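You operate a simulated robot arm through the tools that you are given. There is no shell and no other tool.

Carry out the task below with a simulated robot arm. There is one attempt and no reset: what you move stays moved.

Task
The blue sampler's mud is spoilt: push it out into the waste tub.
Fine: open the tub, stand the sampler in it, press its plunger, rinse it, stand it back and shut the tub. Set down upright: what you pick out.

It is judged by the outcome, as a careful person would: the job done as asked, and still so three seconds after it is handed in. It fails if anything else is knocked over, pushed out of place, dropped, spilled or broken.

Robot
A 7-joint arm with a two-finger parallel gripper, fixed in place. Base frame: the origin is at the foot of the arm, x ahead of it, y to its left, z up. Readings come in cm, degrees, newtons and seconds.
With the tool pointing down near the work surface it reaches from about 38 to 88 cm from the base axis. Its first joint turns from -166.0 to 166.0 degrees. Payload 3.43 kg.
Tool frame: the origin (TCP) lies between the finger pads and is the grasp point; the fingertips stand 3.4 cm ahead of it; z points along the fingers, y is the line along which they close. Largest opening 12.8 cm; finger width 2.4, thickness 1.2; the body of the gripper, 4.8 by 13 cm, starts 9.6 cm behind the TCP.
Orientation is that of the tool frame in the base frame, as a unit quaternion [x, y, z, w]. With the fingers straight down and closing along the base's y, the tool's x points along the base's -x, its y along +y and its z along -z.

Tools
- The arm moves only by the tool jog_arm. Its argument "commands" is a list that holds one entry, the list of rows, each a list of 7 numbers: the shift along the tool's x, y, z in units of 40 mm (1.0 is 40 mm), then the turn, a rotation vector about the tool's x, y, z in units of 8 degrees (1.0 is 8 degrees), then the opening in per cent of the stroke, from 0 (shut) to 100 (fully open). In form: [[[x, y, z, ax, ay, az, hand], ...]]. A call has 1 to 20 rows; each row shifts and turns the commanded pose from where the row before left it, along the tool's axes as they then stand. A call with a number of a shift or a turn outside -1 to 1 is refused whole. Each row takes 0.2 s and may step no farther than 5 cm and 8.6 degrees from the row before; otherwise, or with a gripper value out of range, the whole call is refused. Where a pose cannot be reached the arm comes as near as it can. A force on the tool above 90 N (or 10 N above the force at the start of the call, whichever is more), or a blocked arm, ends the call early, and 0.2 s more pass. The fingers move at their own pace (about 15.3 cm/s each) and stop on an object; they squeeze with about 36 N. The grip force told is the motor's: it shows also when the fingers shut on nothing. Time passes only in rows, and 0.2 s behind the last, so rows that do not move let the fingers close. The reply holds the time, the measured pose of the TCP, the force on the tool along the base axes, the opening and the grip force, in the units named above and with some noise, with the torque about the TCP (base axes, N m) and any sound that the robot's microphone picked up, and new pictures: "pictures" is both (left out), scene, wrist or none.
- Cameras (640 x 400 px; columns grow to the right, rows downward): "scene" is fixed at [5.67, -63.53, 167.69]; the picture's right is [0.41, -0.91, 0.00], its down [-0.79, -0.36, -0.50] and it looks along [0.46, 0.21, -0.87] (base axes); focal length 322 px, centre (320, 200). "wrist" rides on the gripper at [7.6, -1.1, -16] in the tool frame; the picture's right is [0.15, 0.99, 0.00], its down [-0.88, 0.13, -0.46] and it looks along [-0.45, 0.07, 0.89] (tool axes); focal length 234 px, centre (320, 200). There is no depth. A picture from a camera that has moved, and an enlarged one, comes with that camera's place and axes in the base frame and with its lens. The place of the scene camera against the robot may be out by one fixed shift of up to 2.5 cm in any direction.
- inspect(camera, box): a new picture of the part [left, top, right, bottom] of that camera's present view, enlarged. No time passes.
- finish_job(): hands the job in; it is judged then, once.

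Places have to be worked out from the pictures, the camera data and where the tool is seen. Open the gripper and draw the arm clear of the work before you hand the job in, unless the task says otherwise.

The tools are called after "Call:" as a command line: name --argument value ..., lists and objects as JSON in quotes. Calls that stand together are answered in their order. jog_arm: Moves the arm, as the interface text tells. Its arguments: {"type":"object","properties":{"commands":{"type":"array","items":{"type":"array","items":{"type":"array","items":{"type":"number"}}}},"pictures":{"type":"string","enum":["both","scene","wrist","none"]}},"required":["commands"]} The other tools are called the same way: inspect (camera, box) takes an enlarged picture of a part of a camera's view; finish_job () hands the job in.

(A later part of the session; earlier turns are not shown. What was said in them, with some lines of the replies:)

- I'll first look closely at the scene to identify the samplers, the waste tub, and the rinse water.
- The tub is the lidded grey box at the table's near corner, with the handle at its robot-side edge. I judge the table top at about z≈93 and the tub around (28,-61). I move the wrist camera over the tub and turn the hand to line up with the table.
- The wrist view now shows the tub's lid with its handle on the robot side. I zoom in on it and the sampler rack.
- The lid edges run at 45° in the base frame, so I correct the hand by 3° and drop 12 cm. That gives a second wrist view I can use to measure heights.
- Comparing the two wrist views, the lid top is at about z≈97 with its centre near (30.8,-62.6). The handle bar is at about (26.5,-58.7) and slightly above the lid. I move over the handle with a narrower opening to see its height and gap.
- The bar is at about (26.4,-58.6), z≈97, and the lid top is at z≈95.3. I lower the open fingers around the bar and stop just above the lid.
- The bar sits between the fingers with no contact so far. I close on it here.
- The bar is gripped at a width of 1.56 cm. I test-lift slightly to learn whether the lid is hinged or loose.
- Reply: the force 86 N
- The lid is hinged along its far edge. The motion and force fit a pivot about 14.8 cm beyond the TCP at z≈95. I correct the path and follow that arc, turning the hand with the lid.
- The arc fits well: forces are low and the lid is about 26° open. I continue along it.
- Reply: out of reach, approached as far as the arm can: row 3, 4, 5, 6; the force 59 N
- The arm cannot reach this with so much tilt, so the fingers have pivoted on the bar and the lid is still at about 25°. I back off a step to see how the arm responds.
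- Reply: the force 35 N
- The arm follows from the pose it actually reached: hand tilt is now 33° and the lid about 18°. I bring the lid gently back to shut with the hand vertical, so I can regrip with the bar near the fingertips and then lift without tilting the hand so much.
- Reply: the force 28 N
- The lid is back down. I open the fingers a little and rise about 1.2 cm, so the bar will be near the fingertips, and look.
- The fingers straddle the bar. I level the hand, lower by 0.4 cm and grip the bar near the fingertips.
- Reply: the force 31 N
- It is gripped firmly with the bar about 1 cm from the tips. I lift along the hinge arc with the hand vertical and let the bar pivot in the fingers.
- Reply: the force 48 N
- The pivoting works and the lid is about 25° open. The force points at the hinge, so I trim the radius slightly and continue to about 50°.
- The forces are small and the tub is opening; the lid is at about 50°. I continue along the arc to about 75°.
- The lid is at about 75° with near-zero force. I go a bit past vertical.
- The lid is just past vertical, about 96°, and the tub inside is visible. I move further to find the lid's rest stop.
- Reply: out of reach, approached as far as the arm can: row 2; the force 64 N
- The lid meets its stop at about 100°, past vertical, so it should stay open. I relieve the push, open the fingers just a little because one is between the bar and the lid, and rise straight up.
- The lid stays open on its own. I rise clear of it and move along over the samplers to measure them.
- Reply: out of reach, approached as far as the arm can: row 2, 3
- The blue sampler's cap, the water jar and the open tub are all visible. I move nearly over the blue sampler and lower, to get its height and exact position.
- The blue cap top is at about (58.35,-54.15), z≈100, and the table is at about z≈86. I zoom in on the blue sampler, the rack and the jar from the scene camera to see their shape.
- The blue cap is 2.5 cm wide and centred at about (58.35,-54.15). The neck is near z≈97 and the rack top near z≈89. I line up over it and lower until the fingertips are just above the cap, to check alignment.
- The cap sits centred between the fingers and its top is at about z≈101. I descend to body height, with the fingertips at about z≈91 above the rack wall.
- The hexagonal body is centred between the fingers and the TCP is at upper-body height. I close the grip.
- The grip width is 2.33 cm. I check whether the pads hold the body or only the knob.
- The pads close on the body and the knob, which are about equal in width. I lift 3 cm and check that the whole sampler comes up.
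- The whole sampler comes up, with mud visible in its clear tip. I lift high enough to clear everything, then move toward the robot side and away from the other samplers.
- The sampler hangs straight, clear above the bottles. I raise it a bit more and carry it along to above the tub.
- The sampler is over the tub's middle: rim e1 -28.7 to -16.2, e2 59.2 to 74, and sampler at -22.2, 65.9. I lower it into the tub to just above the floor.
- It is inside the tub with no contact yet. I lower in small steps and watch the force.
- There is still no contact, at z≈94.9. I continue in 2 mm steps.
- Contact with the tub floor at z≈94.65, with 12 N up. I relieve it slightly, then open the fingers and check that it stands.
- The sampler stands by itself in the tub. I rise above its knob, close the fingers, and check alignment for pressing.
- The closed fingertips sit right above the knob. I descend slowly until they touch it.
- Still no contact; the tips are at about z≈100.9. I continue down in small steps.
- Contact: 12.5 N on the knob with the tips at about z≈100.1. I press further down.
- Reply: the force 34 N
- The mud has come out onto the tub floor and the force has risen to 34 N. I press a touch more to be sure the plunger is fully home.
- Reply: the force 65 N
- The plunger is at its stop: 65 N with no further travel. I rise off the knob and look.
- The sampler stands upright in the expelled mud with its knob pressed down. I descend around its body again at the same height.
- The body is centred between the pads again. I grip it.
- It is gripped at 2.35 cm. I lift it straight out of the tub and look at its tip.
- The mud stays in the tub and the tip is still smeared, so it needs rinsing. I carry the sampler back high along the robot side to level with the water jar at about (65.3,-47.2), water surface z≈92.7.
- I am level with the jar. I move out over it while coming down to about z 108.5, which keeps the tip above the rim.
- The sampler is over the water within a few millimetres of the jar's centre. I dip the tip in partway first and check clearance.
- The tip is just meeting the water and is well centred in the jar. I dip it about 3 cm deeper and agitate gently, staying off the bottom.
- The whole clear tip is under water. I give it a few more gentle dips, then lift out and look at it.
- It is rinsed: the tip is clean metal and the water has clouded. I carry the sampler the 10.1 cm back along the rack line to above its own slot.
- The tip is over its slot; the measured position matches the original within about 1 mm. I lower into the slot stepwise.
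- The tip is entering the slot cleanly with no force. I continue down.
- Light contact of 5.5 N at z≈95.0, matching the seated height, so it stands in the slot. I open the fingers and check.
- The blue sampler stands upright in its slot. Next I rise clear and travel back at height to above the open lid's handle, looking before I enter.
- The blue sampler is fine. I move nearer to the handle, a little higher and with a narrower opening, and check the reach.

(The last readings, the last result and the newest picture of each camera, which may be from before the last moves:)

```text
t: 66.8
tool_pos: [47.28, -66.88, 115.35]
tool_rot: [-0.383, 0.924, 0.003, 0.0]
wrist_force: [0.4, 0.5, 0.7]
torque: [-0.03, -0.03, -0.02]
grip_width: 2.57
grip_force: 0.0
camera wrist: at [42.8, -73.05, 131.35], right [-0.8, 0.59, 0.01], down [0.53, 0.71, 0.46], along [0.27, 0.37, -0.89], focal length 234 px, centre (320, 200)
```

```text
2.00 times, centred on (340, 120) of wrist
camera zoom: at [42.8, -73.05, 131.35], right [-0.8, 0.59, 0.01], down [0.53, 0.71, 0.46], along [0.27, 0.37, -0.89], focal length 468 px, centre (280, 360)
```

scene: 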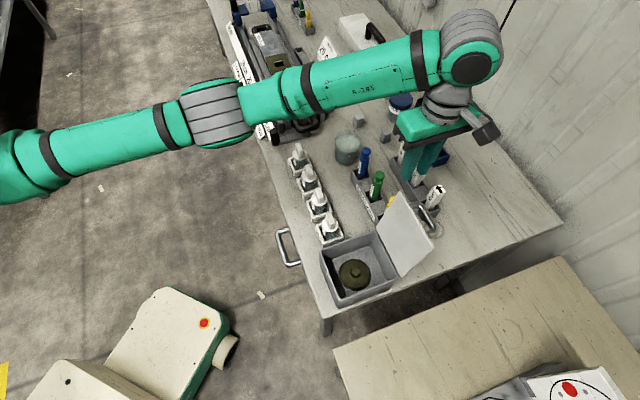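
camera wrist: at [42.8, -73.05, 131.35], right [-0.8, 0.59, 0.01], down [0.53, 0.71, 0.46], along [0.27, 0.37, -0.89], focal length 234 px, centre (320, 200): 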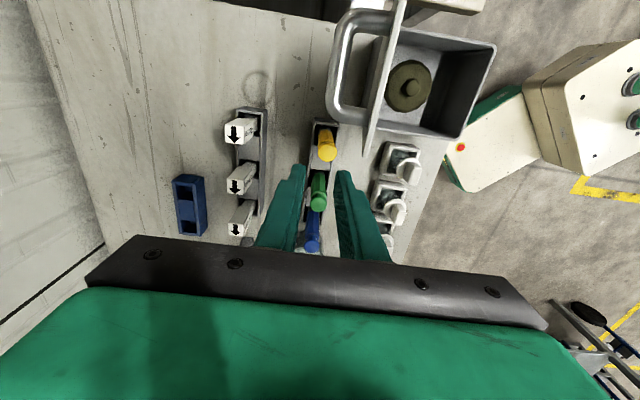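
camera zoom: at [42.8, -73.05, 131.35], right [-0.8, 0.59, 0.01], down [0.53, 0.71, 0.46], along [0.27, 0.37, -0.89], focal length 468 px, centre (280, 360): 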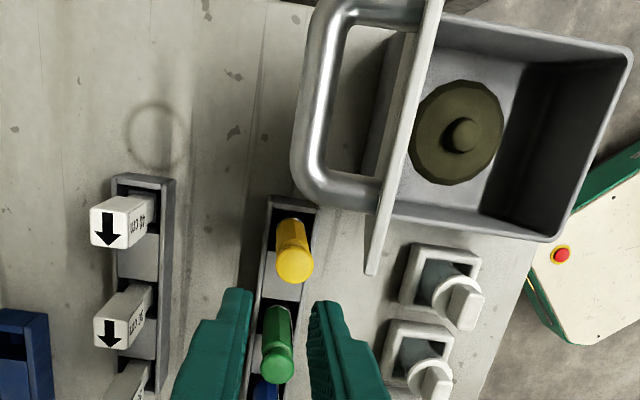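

The bail is clearly visible: the bar is at about e2≈80.3, with a gap of a good 2 cm to the lid. I move along to above the bar's middle.

Call:
jog_arm --commands '[[[0.7, 0.03, 0, 0, 0, 0, 22], [0.7, 0.03, 0, 0, 0, 0, 22], [0.7, 0.03, 0, 0, 0, 0, 22], [0, 0, 0, 0, 0, 0, 22]]]' --pictures "both"

Call:
inspect --camera "wrist" --box '[240, 80, 440, 260]'

Call:
inspect --camera "scene" --box '[340, 140, 480, 270]'

```text
t: 67.8
tool_pos: [40.97, -72.62, 115.37]
tool_rot: [-0.382, 0.924, 0.003, 0.0]
wrist_force: [0.5, 0.1, -0.1]
torque: [0.01, 0.01, 0.01]
grip_width: 2.84
grip_force: 0.1
camera wrist: at [36.41, -78.77, 131.29], right [-0.8, 0.6, 0.0], down [0.53, 0.71, 0.46], along [0.27, 0.37, -0.89], focal length 234 px, centre (320, 200)
```

scene: 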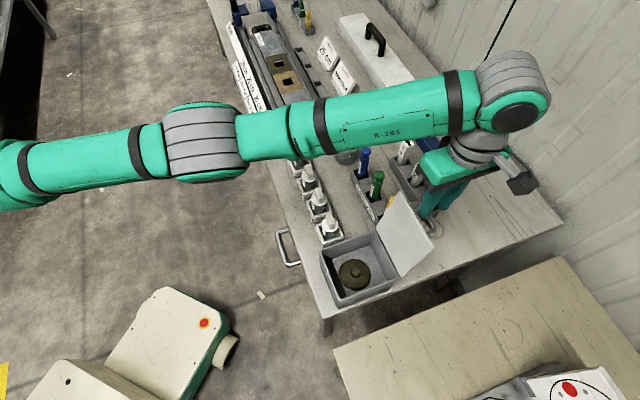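
wrist: 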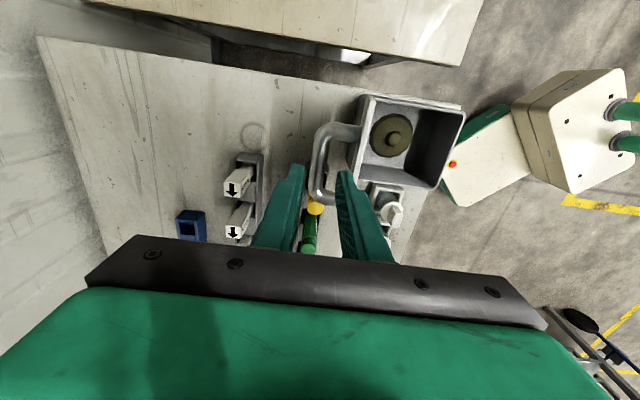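

```text
2.22 times, centred on (340, 170) of wrist
camera zoom: at [36.41, -78.77, 131.29], right [-0.8, 0.6, 0.0], down [0.53, 0.71, 0.46], along [0.27, 0.37, -0.89], focal length 520 px, centre (276, 267)
```

zoom: 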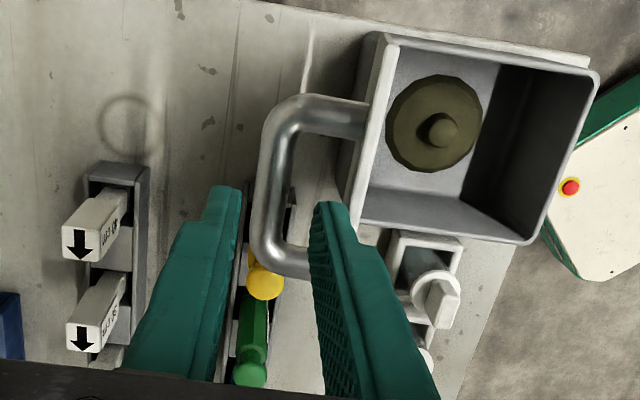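

```text
3.08 times, centred on (410, 205) of scene
camera zoom: at [5.67, -63.53, 167.69], right [0.41, -0.91, 0.0], down [-0.79, -0.36, -0.5], along [0.46, 0.21, -0.87], focal length 992 px, centre (43, 185)
```

zoom: 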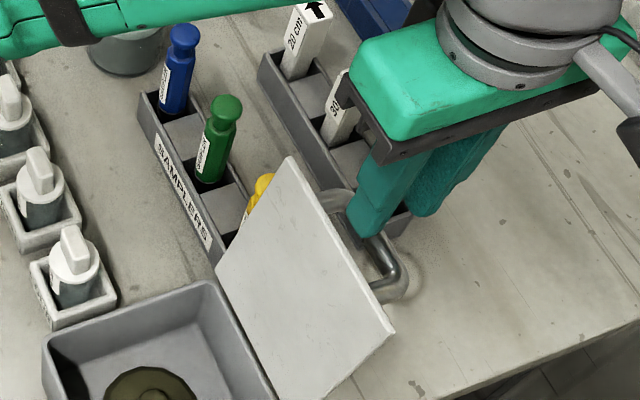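

The bar is centred between the fingers in the picture. I descend so that one finger passes on each side of it.

Call:
jog_arm --commands '[[[0, 0, 0.4, 0, 0, 0, 22], [0, 0, 0.4, 0, 0, 0, 22], [0, 0, 0.35, 0, 0, 0, 22], [0, 0, 0, 0, 0, 0, 22]]]' --pictures "both"

Call:
inspect --camera "wrist" --box '[240, 80, 440, 260]'

Call:
inspect --camera "scene" --box '[340, 140, 480, 270]'

```text
t: 68.8
tool_pos: [40.97, -72.5, 110.84]
tool_rot: [-0.384, 0.923, 0.004, 0.0]
wrist_force: [0.0, 0.3, -0.9]
torque: [0.01, 0.0, 0.0]
grip_width: 2.81
grip_force: 0.1
camera wrist: at [36.44, -78.65, 126.73], right [-0.8, 0.6, 0.0], down [0.53, 0.71, 0.46], along [0.27, 0.37, -0.89], focal length 234 px, centre (320, 200)
```

scene: 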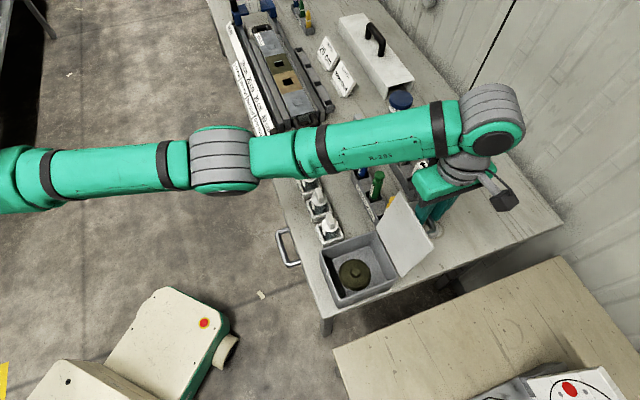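
wrist: 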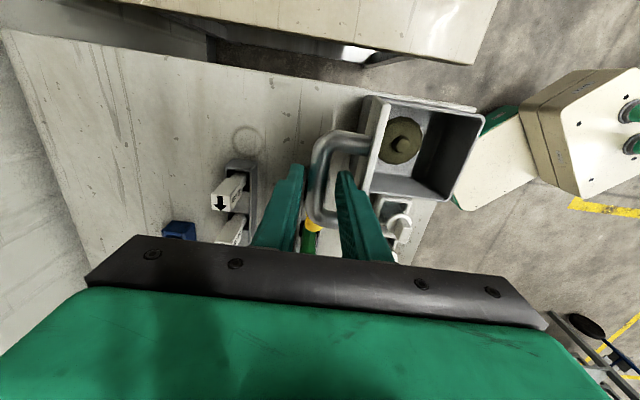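

```text
2.22 times, centred on (340, 170) of wrist
camera zoom: at [36.44, -78.65, 126.73], right [-0.8, 0.6, 0.0], down [0.53, 0.71, 0.46], along [0.27, 0.37, -0.89], focal length 520 px, centre (276, 267)
```

zoom: 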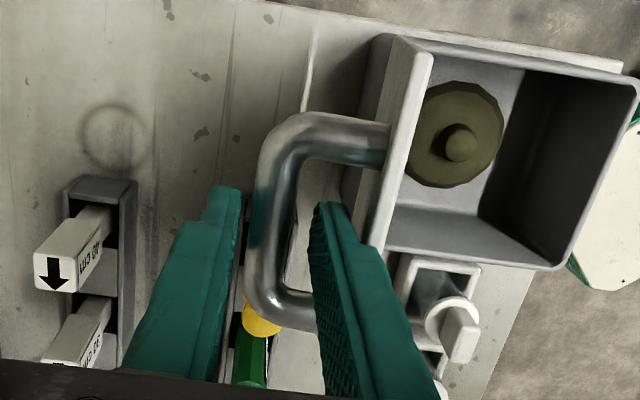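

```text
3.08 times, centred on (410, 205) of scene
camera zoom: at [5.67, -63.53, 167.69], right [0.41, -0.91, 0.0], down [-0.79, -0.36, -0.5], along [0.46, 0.21, -0.87], focal length 992 px, centre (43, 185)
```

zoom: 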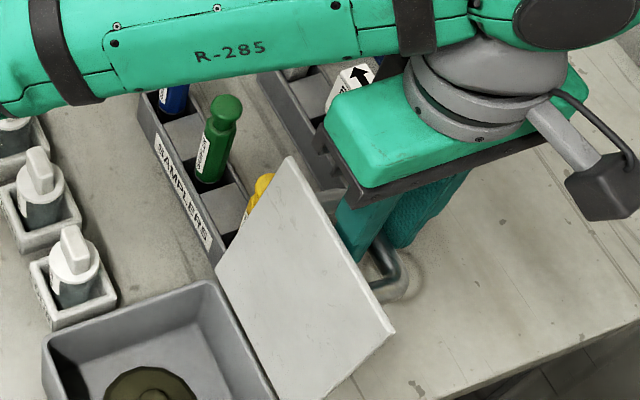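

The bar is between the fingers and above the fingertips. I close the grip on it.

Call:
jog_arm --commands '[[[0, -0.06, 0, 0, 0, 0, 22], [0, 0, 0, 0, 0, 0, 0], [0, 0, 0, 0, 0, 0, 0], [0, 0, 0, 0, 0, 0, 0]]]' --pictures "wrist"

Call:
inspect --camera "wrist" --box '[240, 80, 440, 260]'

```text
t: 69.8
tool_pos: [41.1, -72.66, 110.72]
tool_rot: [-0.382, 0.924, 0.004, 0.0]
wrist_force: [-4.4, 6.8, -2.8]
torque: [0.14, 0.16, -0.05]
grip_width: 1.55
grip_force: 44.9
camera wrist: at [36.59, -78.85, 126.66], right [-0.8, 0.6, 0.01], down [0.53, 0.71, 0.46], along [0.27, 0.37, -0.89], focal length 234 px, centre (320, 200)
```

wrist: 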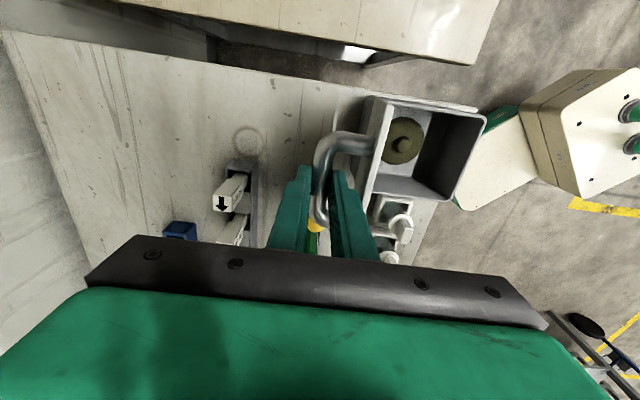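

```text
2.22 times, centred on (340, 170) of wrist
camera zoom: at [36.59, -78.85, 126.66], right [-0.8, 0.6, 0.01], down [0.53, 0.71, 0.46], along [0.27, 0.37, -0.89], focal length 520 px, centre (276, 267)
```

zoom: 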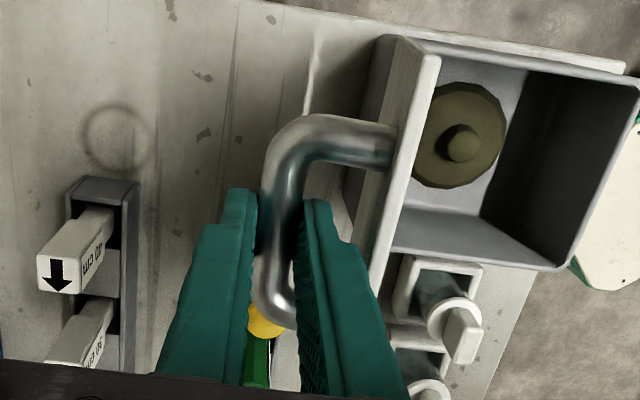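

It is gripped at 1.55 cm. I lead the lid back over the same hinge arc (centre e2≈74.8, z≈97.1, R≈14.75) in controlled steps and watch the forces.

Call:
jog_arm --commands '[[[0, 0.3025, -0.1095, 0, 0, 0, 0], [0, 0.3109, -0.0827, 0, 0, 0, 0], [0, 0.3169, -0.0553, 0, 0, 0, 0], [0, 0.3205, -0.0275, 0, 0, 0, 0]]]' --pictures "scene"

```text
t: 70.8
tool_pos: [37.57, -69.19, 112.13]
tool_rot: [-0.383, 0.924, 0.002, 0.0]
wrist_force: [7.6, 3.3, 8.3]
torque: [0.08, -0.43, -0.22]
grip_width: 1.56
grip_force: 44.8
```

scene: 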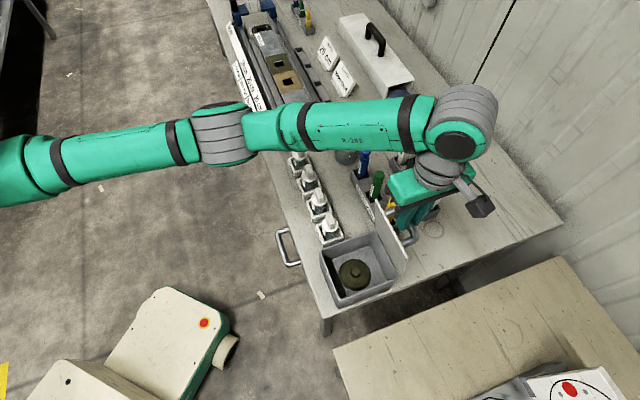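

The lid is at about 80° with small forces. I continue the arc down.

Call:
jog_arm --commands '[[[0, 0.3217, 0.0006, 0, 0, 0, 0], [0, 0.3204, 0.0286, 0, 0, 0, 0], [0, 0.3167, 0.0564, 0, 0, 0, 0], [0, 0.3106, 0.0838, 0, 0, 0, 0], [0, 0.3021, 0.1106, 0, 0, 0, 0]]]' --pictures "scene"

```text
t: 72.0
tool_pos: [33.21, -64.79, 110.94]
tool_rot: [-0.383, 0.924, 0.003, -0.001]
wrist_force: [3.9, 15.5, 23.5]
torque: [-0.01, 0.15, -0.13]
grip_width: 1.54
grip_force: 45.0
```

scene: 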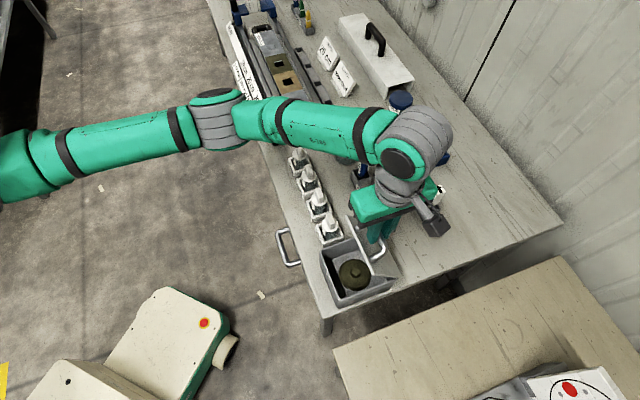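

The lid is at about 55°; the force shows my path is about 2 mm low, so I correct and continue.

Call:
jog_arm --commands '[[[0, 0.2913, 0.0765, 0, 0, 0, 0], [0, 0.2783, 0.1613, 0, 0, 0, 0], [0, 0.2632, 0.185, 0, 0, 0, 0], [0, 0.2461, 0.2072, 0, 0, 0, 0], [0, 0.2271, 0.2279, 0, 0, 0, 0]]]' --pictures "scene"

```text
t: 73.2
tool_pos: [29.35, -61.07, 107.38]
tool_rot: [-0.383, 0.924, 0.003, -0.001]
wrist_force: [2.0, 0.0, -0.4]
torque: [-0.09, -0.22, -0.1]
grip_width: 1.58
grip_force: 45.8
```

scene: 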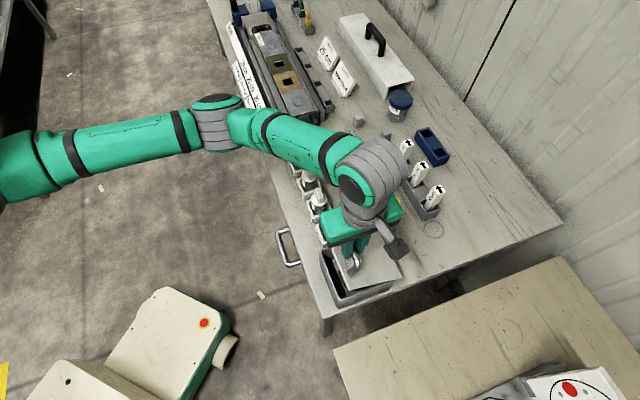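

The forces are near zero and the lid is at about 30°. I continue lowering.

Call:
jog_arm --commands '[[[0, 0.2063, 0.2468, 0, 0, 0, 0], [0, 0.184, 0.2639, 0, 0, 0, 0], [0, 0.1604, 0.2789, 0, 0, 0, 0], [0, 0.1354, 0.2918, 0, 0, 0, 0]]]' --pictures "none"

```text
t: 74.2
tool_pos: [27.41, -58.97, 103.29]
tool_rot: [-0.383, 0.924, 0.003, -0.002]
wrist_force: [-6.6, 0.2, 2.7]
torque: [-0.38, 0.43, 0.05]
grip_width: 1.54
grip_force: 44.9
```

The lid is nearly shut, with about 3 cm to go. I make the final gentle steps.

Call:
jog_arm --commands '[[[0, 0.1095, 0.3025, 0, 0, 0, 0], [0, 0.0827, 0.29, 0, 0, 0, 0], [0, 0.02, 0.08, 0, 0, 0, 0]]]' --pictures "none"

```text
t: 75.0
tool_pos: [26.75, -58.37, 100.58]
tool_rot: [-0.383, 0.924, 0.002, -0.001]
wrist_force: [-9.6, 10.1, 30.0]
torque: [0.59, -0.24, -0.03]
grip_width: 1.55
grip_force: 44.9
```

A 30 N upward reaction at z≈100.6 means the lid is on the rim. I check the pictures before releasing.

Call:
inspect --camera "scene" --box '[290, 190, 450, 320]'

Call:
inspect --camera "wrist" --box '[120, 40, 440, 260]'

```text
3.08 times, centred on (370, 255) of scene
camera zoom: at [5.67, -63.53, 167.69], right [0.41, -0.91, 0.0], down [-0.79, -0.36, -0.5], along [0.46, 0.21, -0.87], focal length 992 px, centre (166, 31)
```

zoom: 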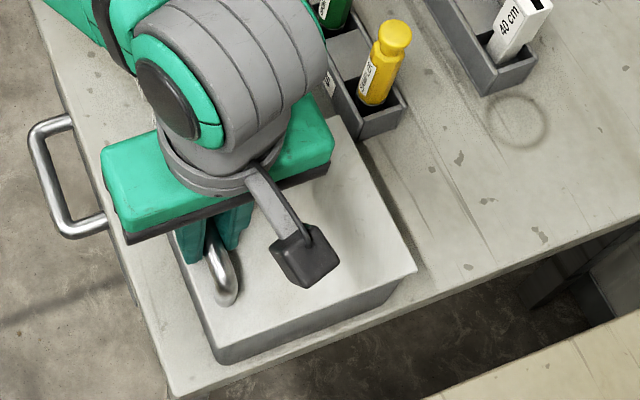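

```text
1.82 times, centred on (280, 150) of wrist
camera zoom: at [22.26, -64.53, 116.53], right [-0.8, 0.6, 0.0], down [0.53, 0.71, 0.46], along [0.27, 0.37, -0.89], focal length 426 px, centre (393, 291)
```

zoom: 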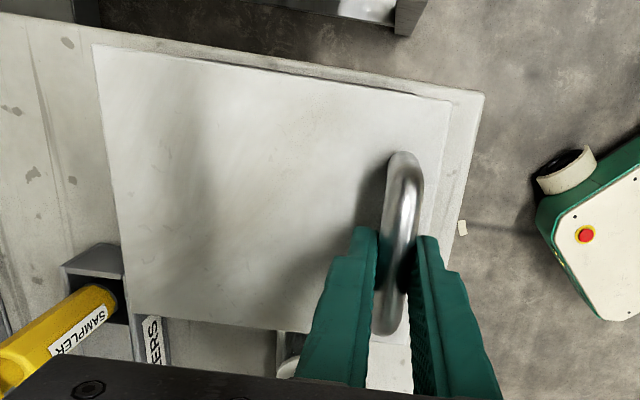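

The lid looks flush. I release the bar and rise straight up.

Call:
jog_arm --commands '[[[0, 0, 0, 0, 0, 0, 15], [0, 0, 0, 0, 0, 0, 35], [0, 0, 0, 0, 0, 0, 35], [0, 0, -0.4, 0, 0, 0, 35], [0, 0, -0.7, 0, 0, 0, 35], [0, 0, -0.9, 0, 0, 0, 35], [0, 0, -0.9, 0, 0, 0, 35], [0, 0, -0.9, 0, 0, 0, 35]]]' --pictures "both"

Call:
inspect --camera "wrist" --box '[180, 40, 420, 220]'

```text
t: 76.8
tool_pos: [26.84, -58.74, 115.29]
tool_rot: [-0.383, 0.924, 0.003, 0.0]
wrist_force: [0.8, -0.7, -0.3]
torque: [0.0, 0.02, 0.01]
grip_width: 4.46
grip_force: 0.1
camera wrist: at [22.47, -64.86, 131.27], right [-0.8, 0.6, 0.01], down [0.53, 0.71, 0.46], along [0.27, 0.37, -0.89], focal length 234 px, centre (320, 200)
```

scene: 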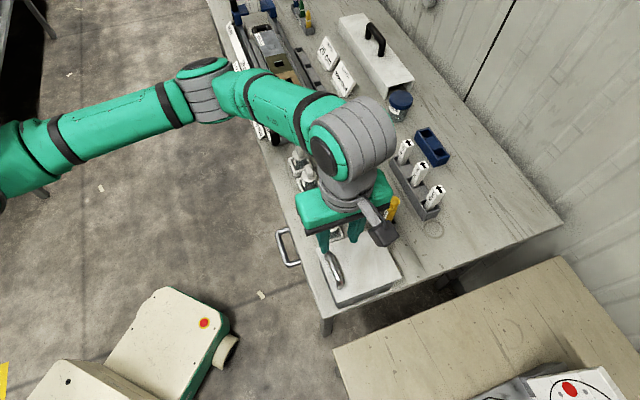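
wrist: 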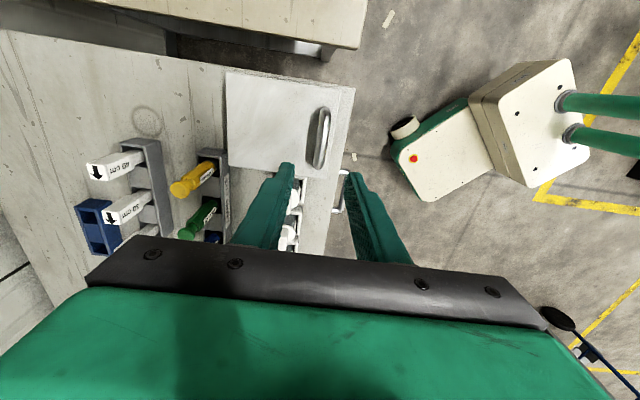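

```text
2.22 times, centred on (300, 130) of wrist
camera zoom: at [22.47, -64.86, 131.27], right [-0.8, 0.6, 0.01], down [0.53, 0.71, 0.46], along [0.27, 0.37, -0.89], focal length 520 px, centre (364, 356)
```

zoom: 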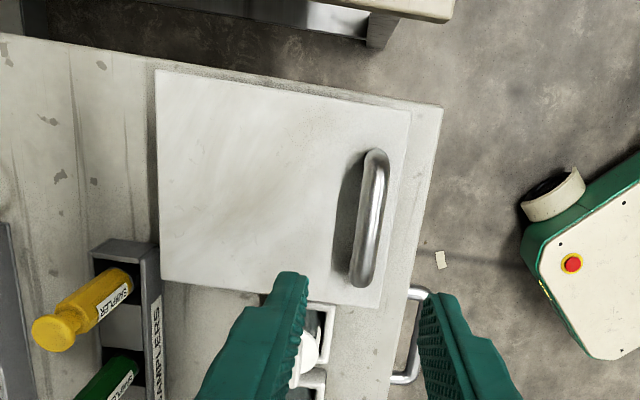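

The tub is shut. I draw the arm up and clear with the gripper open, then check the whole scene.

Call:
jog_arm --commands '[[[0, 0, -0.9, 0, 0, 0, 60], [0, 0, -0.9, 0, 0, 0, 100], [0, 0, -0.9, 0, 0, 0, 100], [-0.64, 0.64, 0, 0, 0, 0, 100], [-0.64, 0.64, 0, 0, 0, 0, 100], [-0.64, 0.64, 0, 0, 0, 0, 100], [-0.64, 0.64, 0, 0, 0, 0, 100], [-0.64, 0.64, 0, 0, 0, 0, 100], [0, 0, 0, 0, 0, 0, 100]]]' --pictures "both"

Call:
inspect --camera "scene" --box '[280, 120, 450, 310]'

Call:
inspect --camera "scene" --box '[330, 120, 410, 230]'

```text
t: 78.8
tool_pos: [27.14, -40.33, 126.59]
tool_rot: [-0.383, 0.924, 0.002, 0.0]
wrist_force: [0.3, 0.1, -0.3]
torque: [-0.01, -0.01, 0.03]
grip_width: 12.8
grip_force: 0.1
camera wrist: at [22.69, -46.56, 142.61], right [-0.8, 0.6, 0.01], down [0.53, 0.71, 0.46], along [0.27, 0.37, -0.89], focal length 234 px, centre (320, 200)
```

scene: 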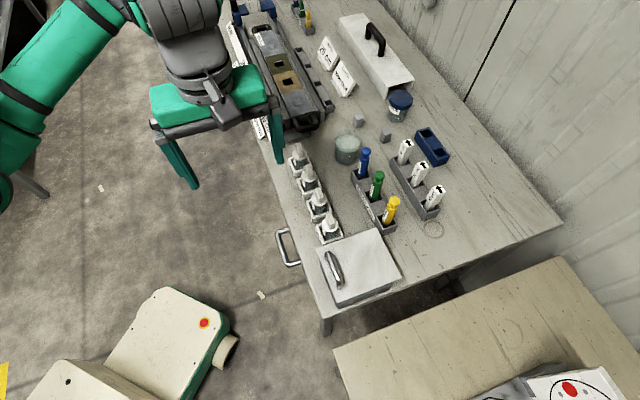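
wrist: 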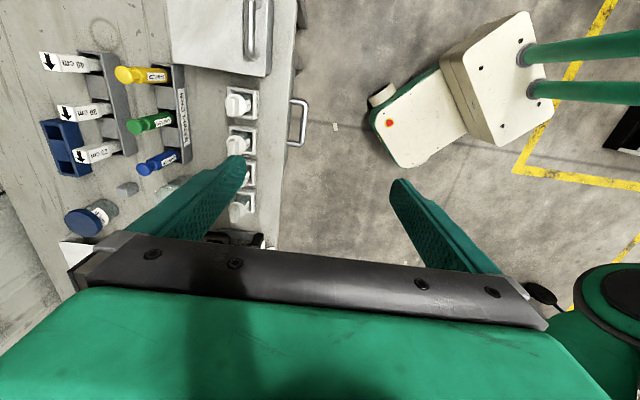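

```text
2.11 times, centred on (365, 215) of scene
camera zoom: at [5.67, -63.53, 167.69], right [0.41, -0.91, 0.0], down [-0.79, -0.36, -0.5], along [0.46, 0.21, -0.87], focal length 678 px, centre (225, 168)
```

zoom: 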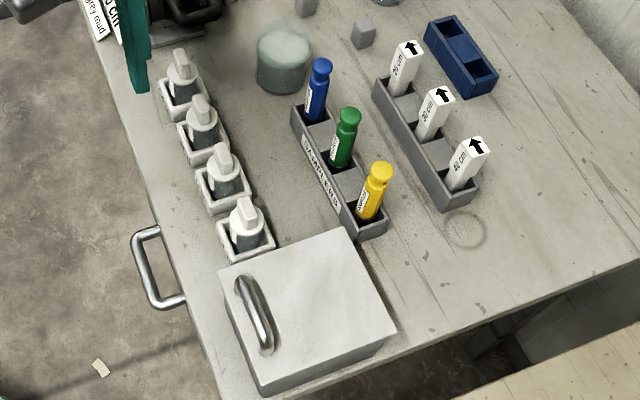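

```text
3.64 times, centred on (370, 175) of scene
camera zoom: at [5.67, -63.53, 167.69], right [0.41, -0.91, 0.0], down [-0.79, -0.36, -0.5], along [0.46, 0.21, -0.87], focal length 1172 px, centre (138, 291)
```

zoom: 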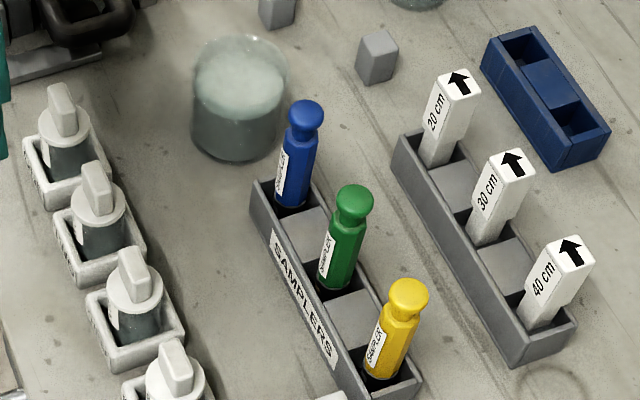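

The blue sampler is upright in its slot, emptied and rinsed. The tub is shut, everything else stands where it was, and the arm is clear with the gripper open. I hand the job in.

Call:
finish_job

```text
The job is handed in.
```

The blue sampler's mud is out in the waste tub, and the sampler is rinsed and standing upright in its own slot in the rack.

- **Emptying:** I stood the sampler in the open tub and pressed the plunger until it stopped. The mud came out onto the tub floor and stayed there.
- **Rinsing:** I dipped the tip in the water jar. It came out clean and the water clouded.
- **Tub:** the lid is hinged, so I led it down by the handle until it sat on the rim. My first try at opening it ran out of arm reach, so I lowered it, took a new grip and opened it fully.
- **Everything else:** in the last pictures nothing else looks moved, knocked over or spilled. The arm is clear with the gripper open.
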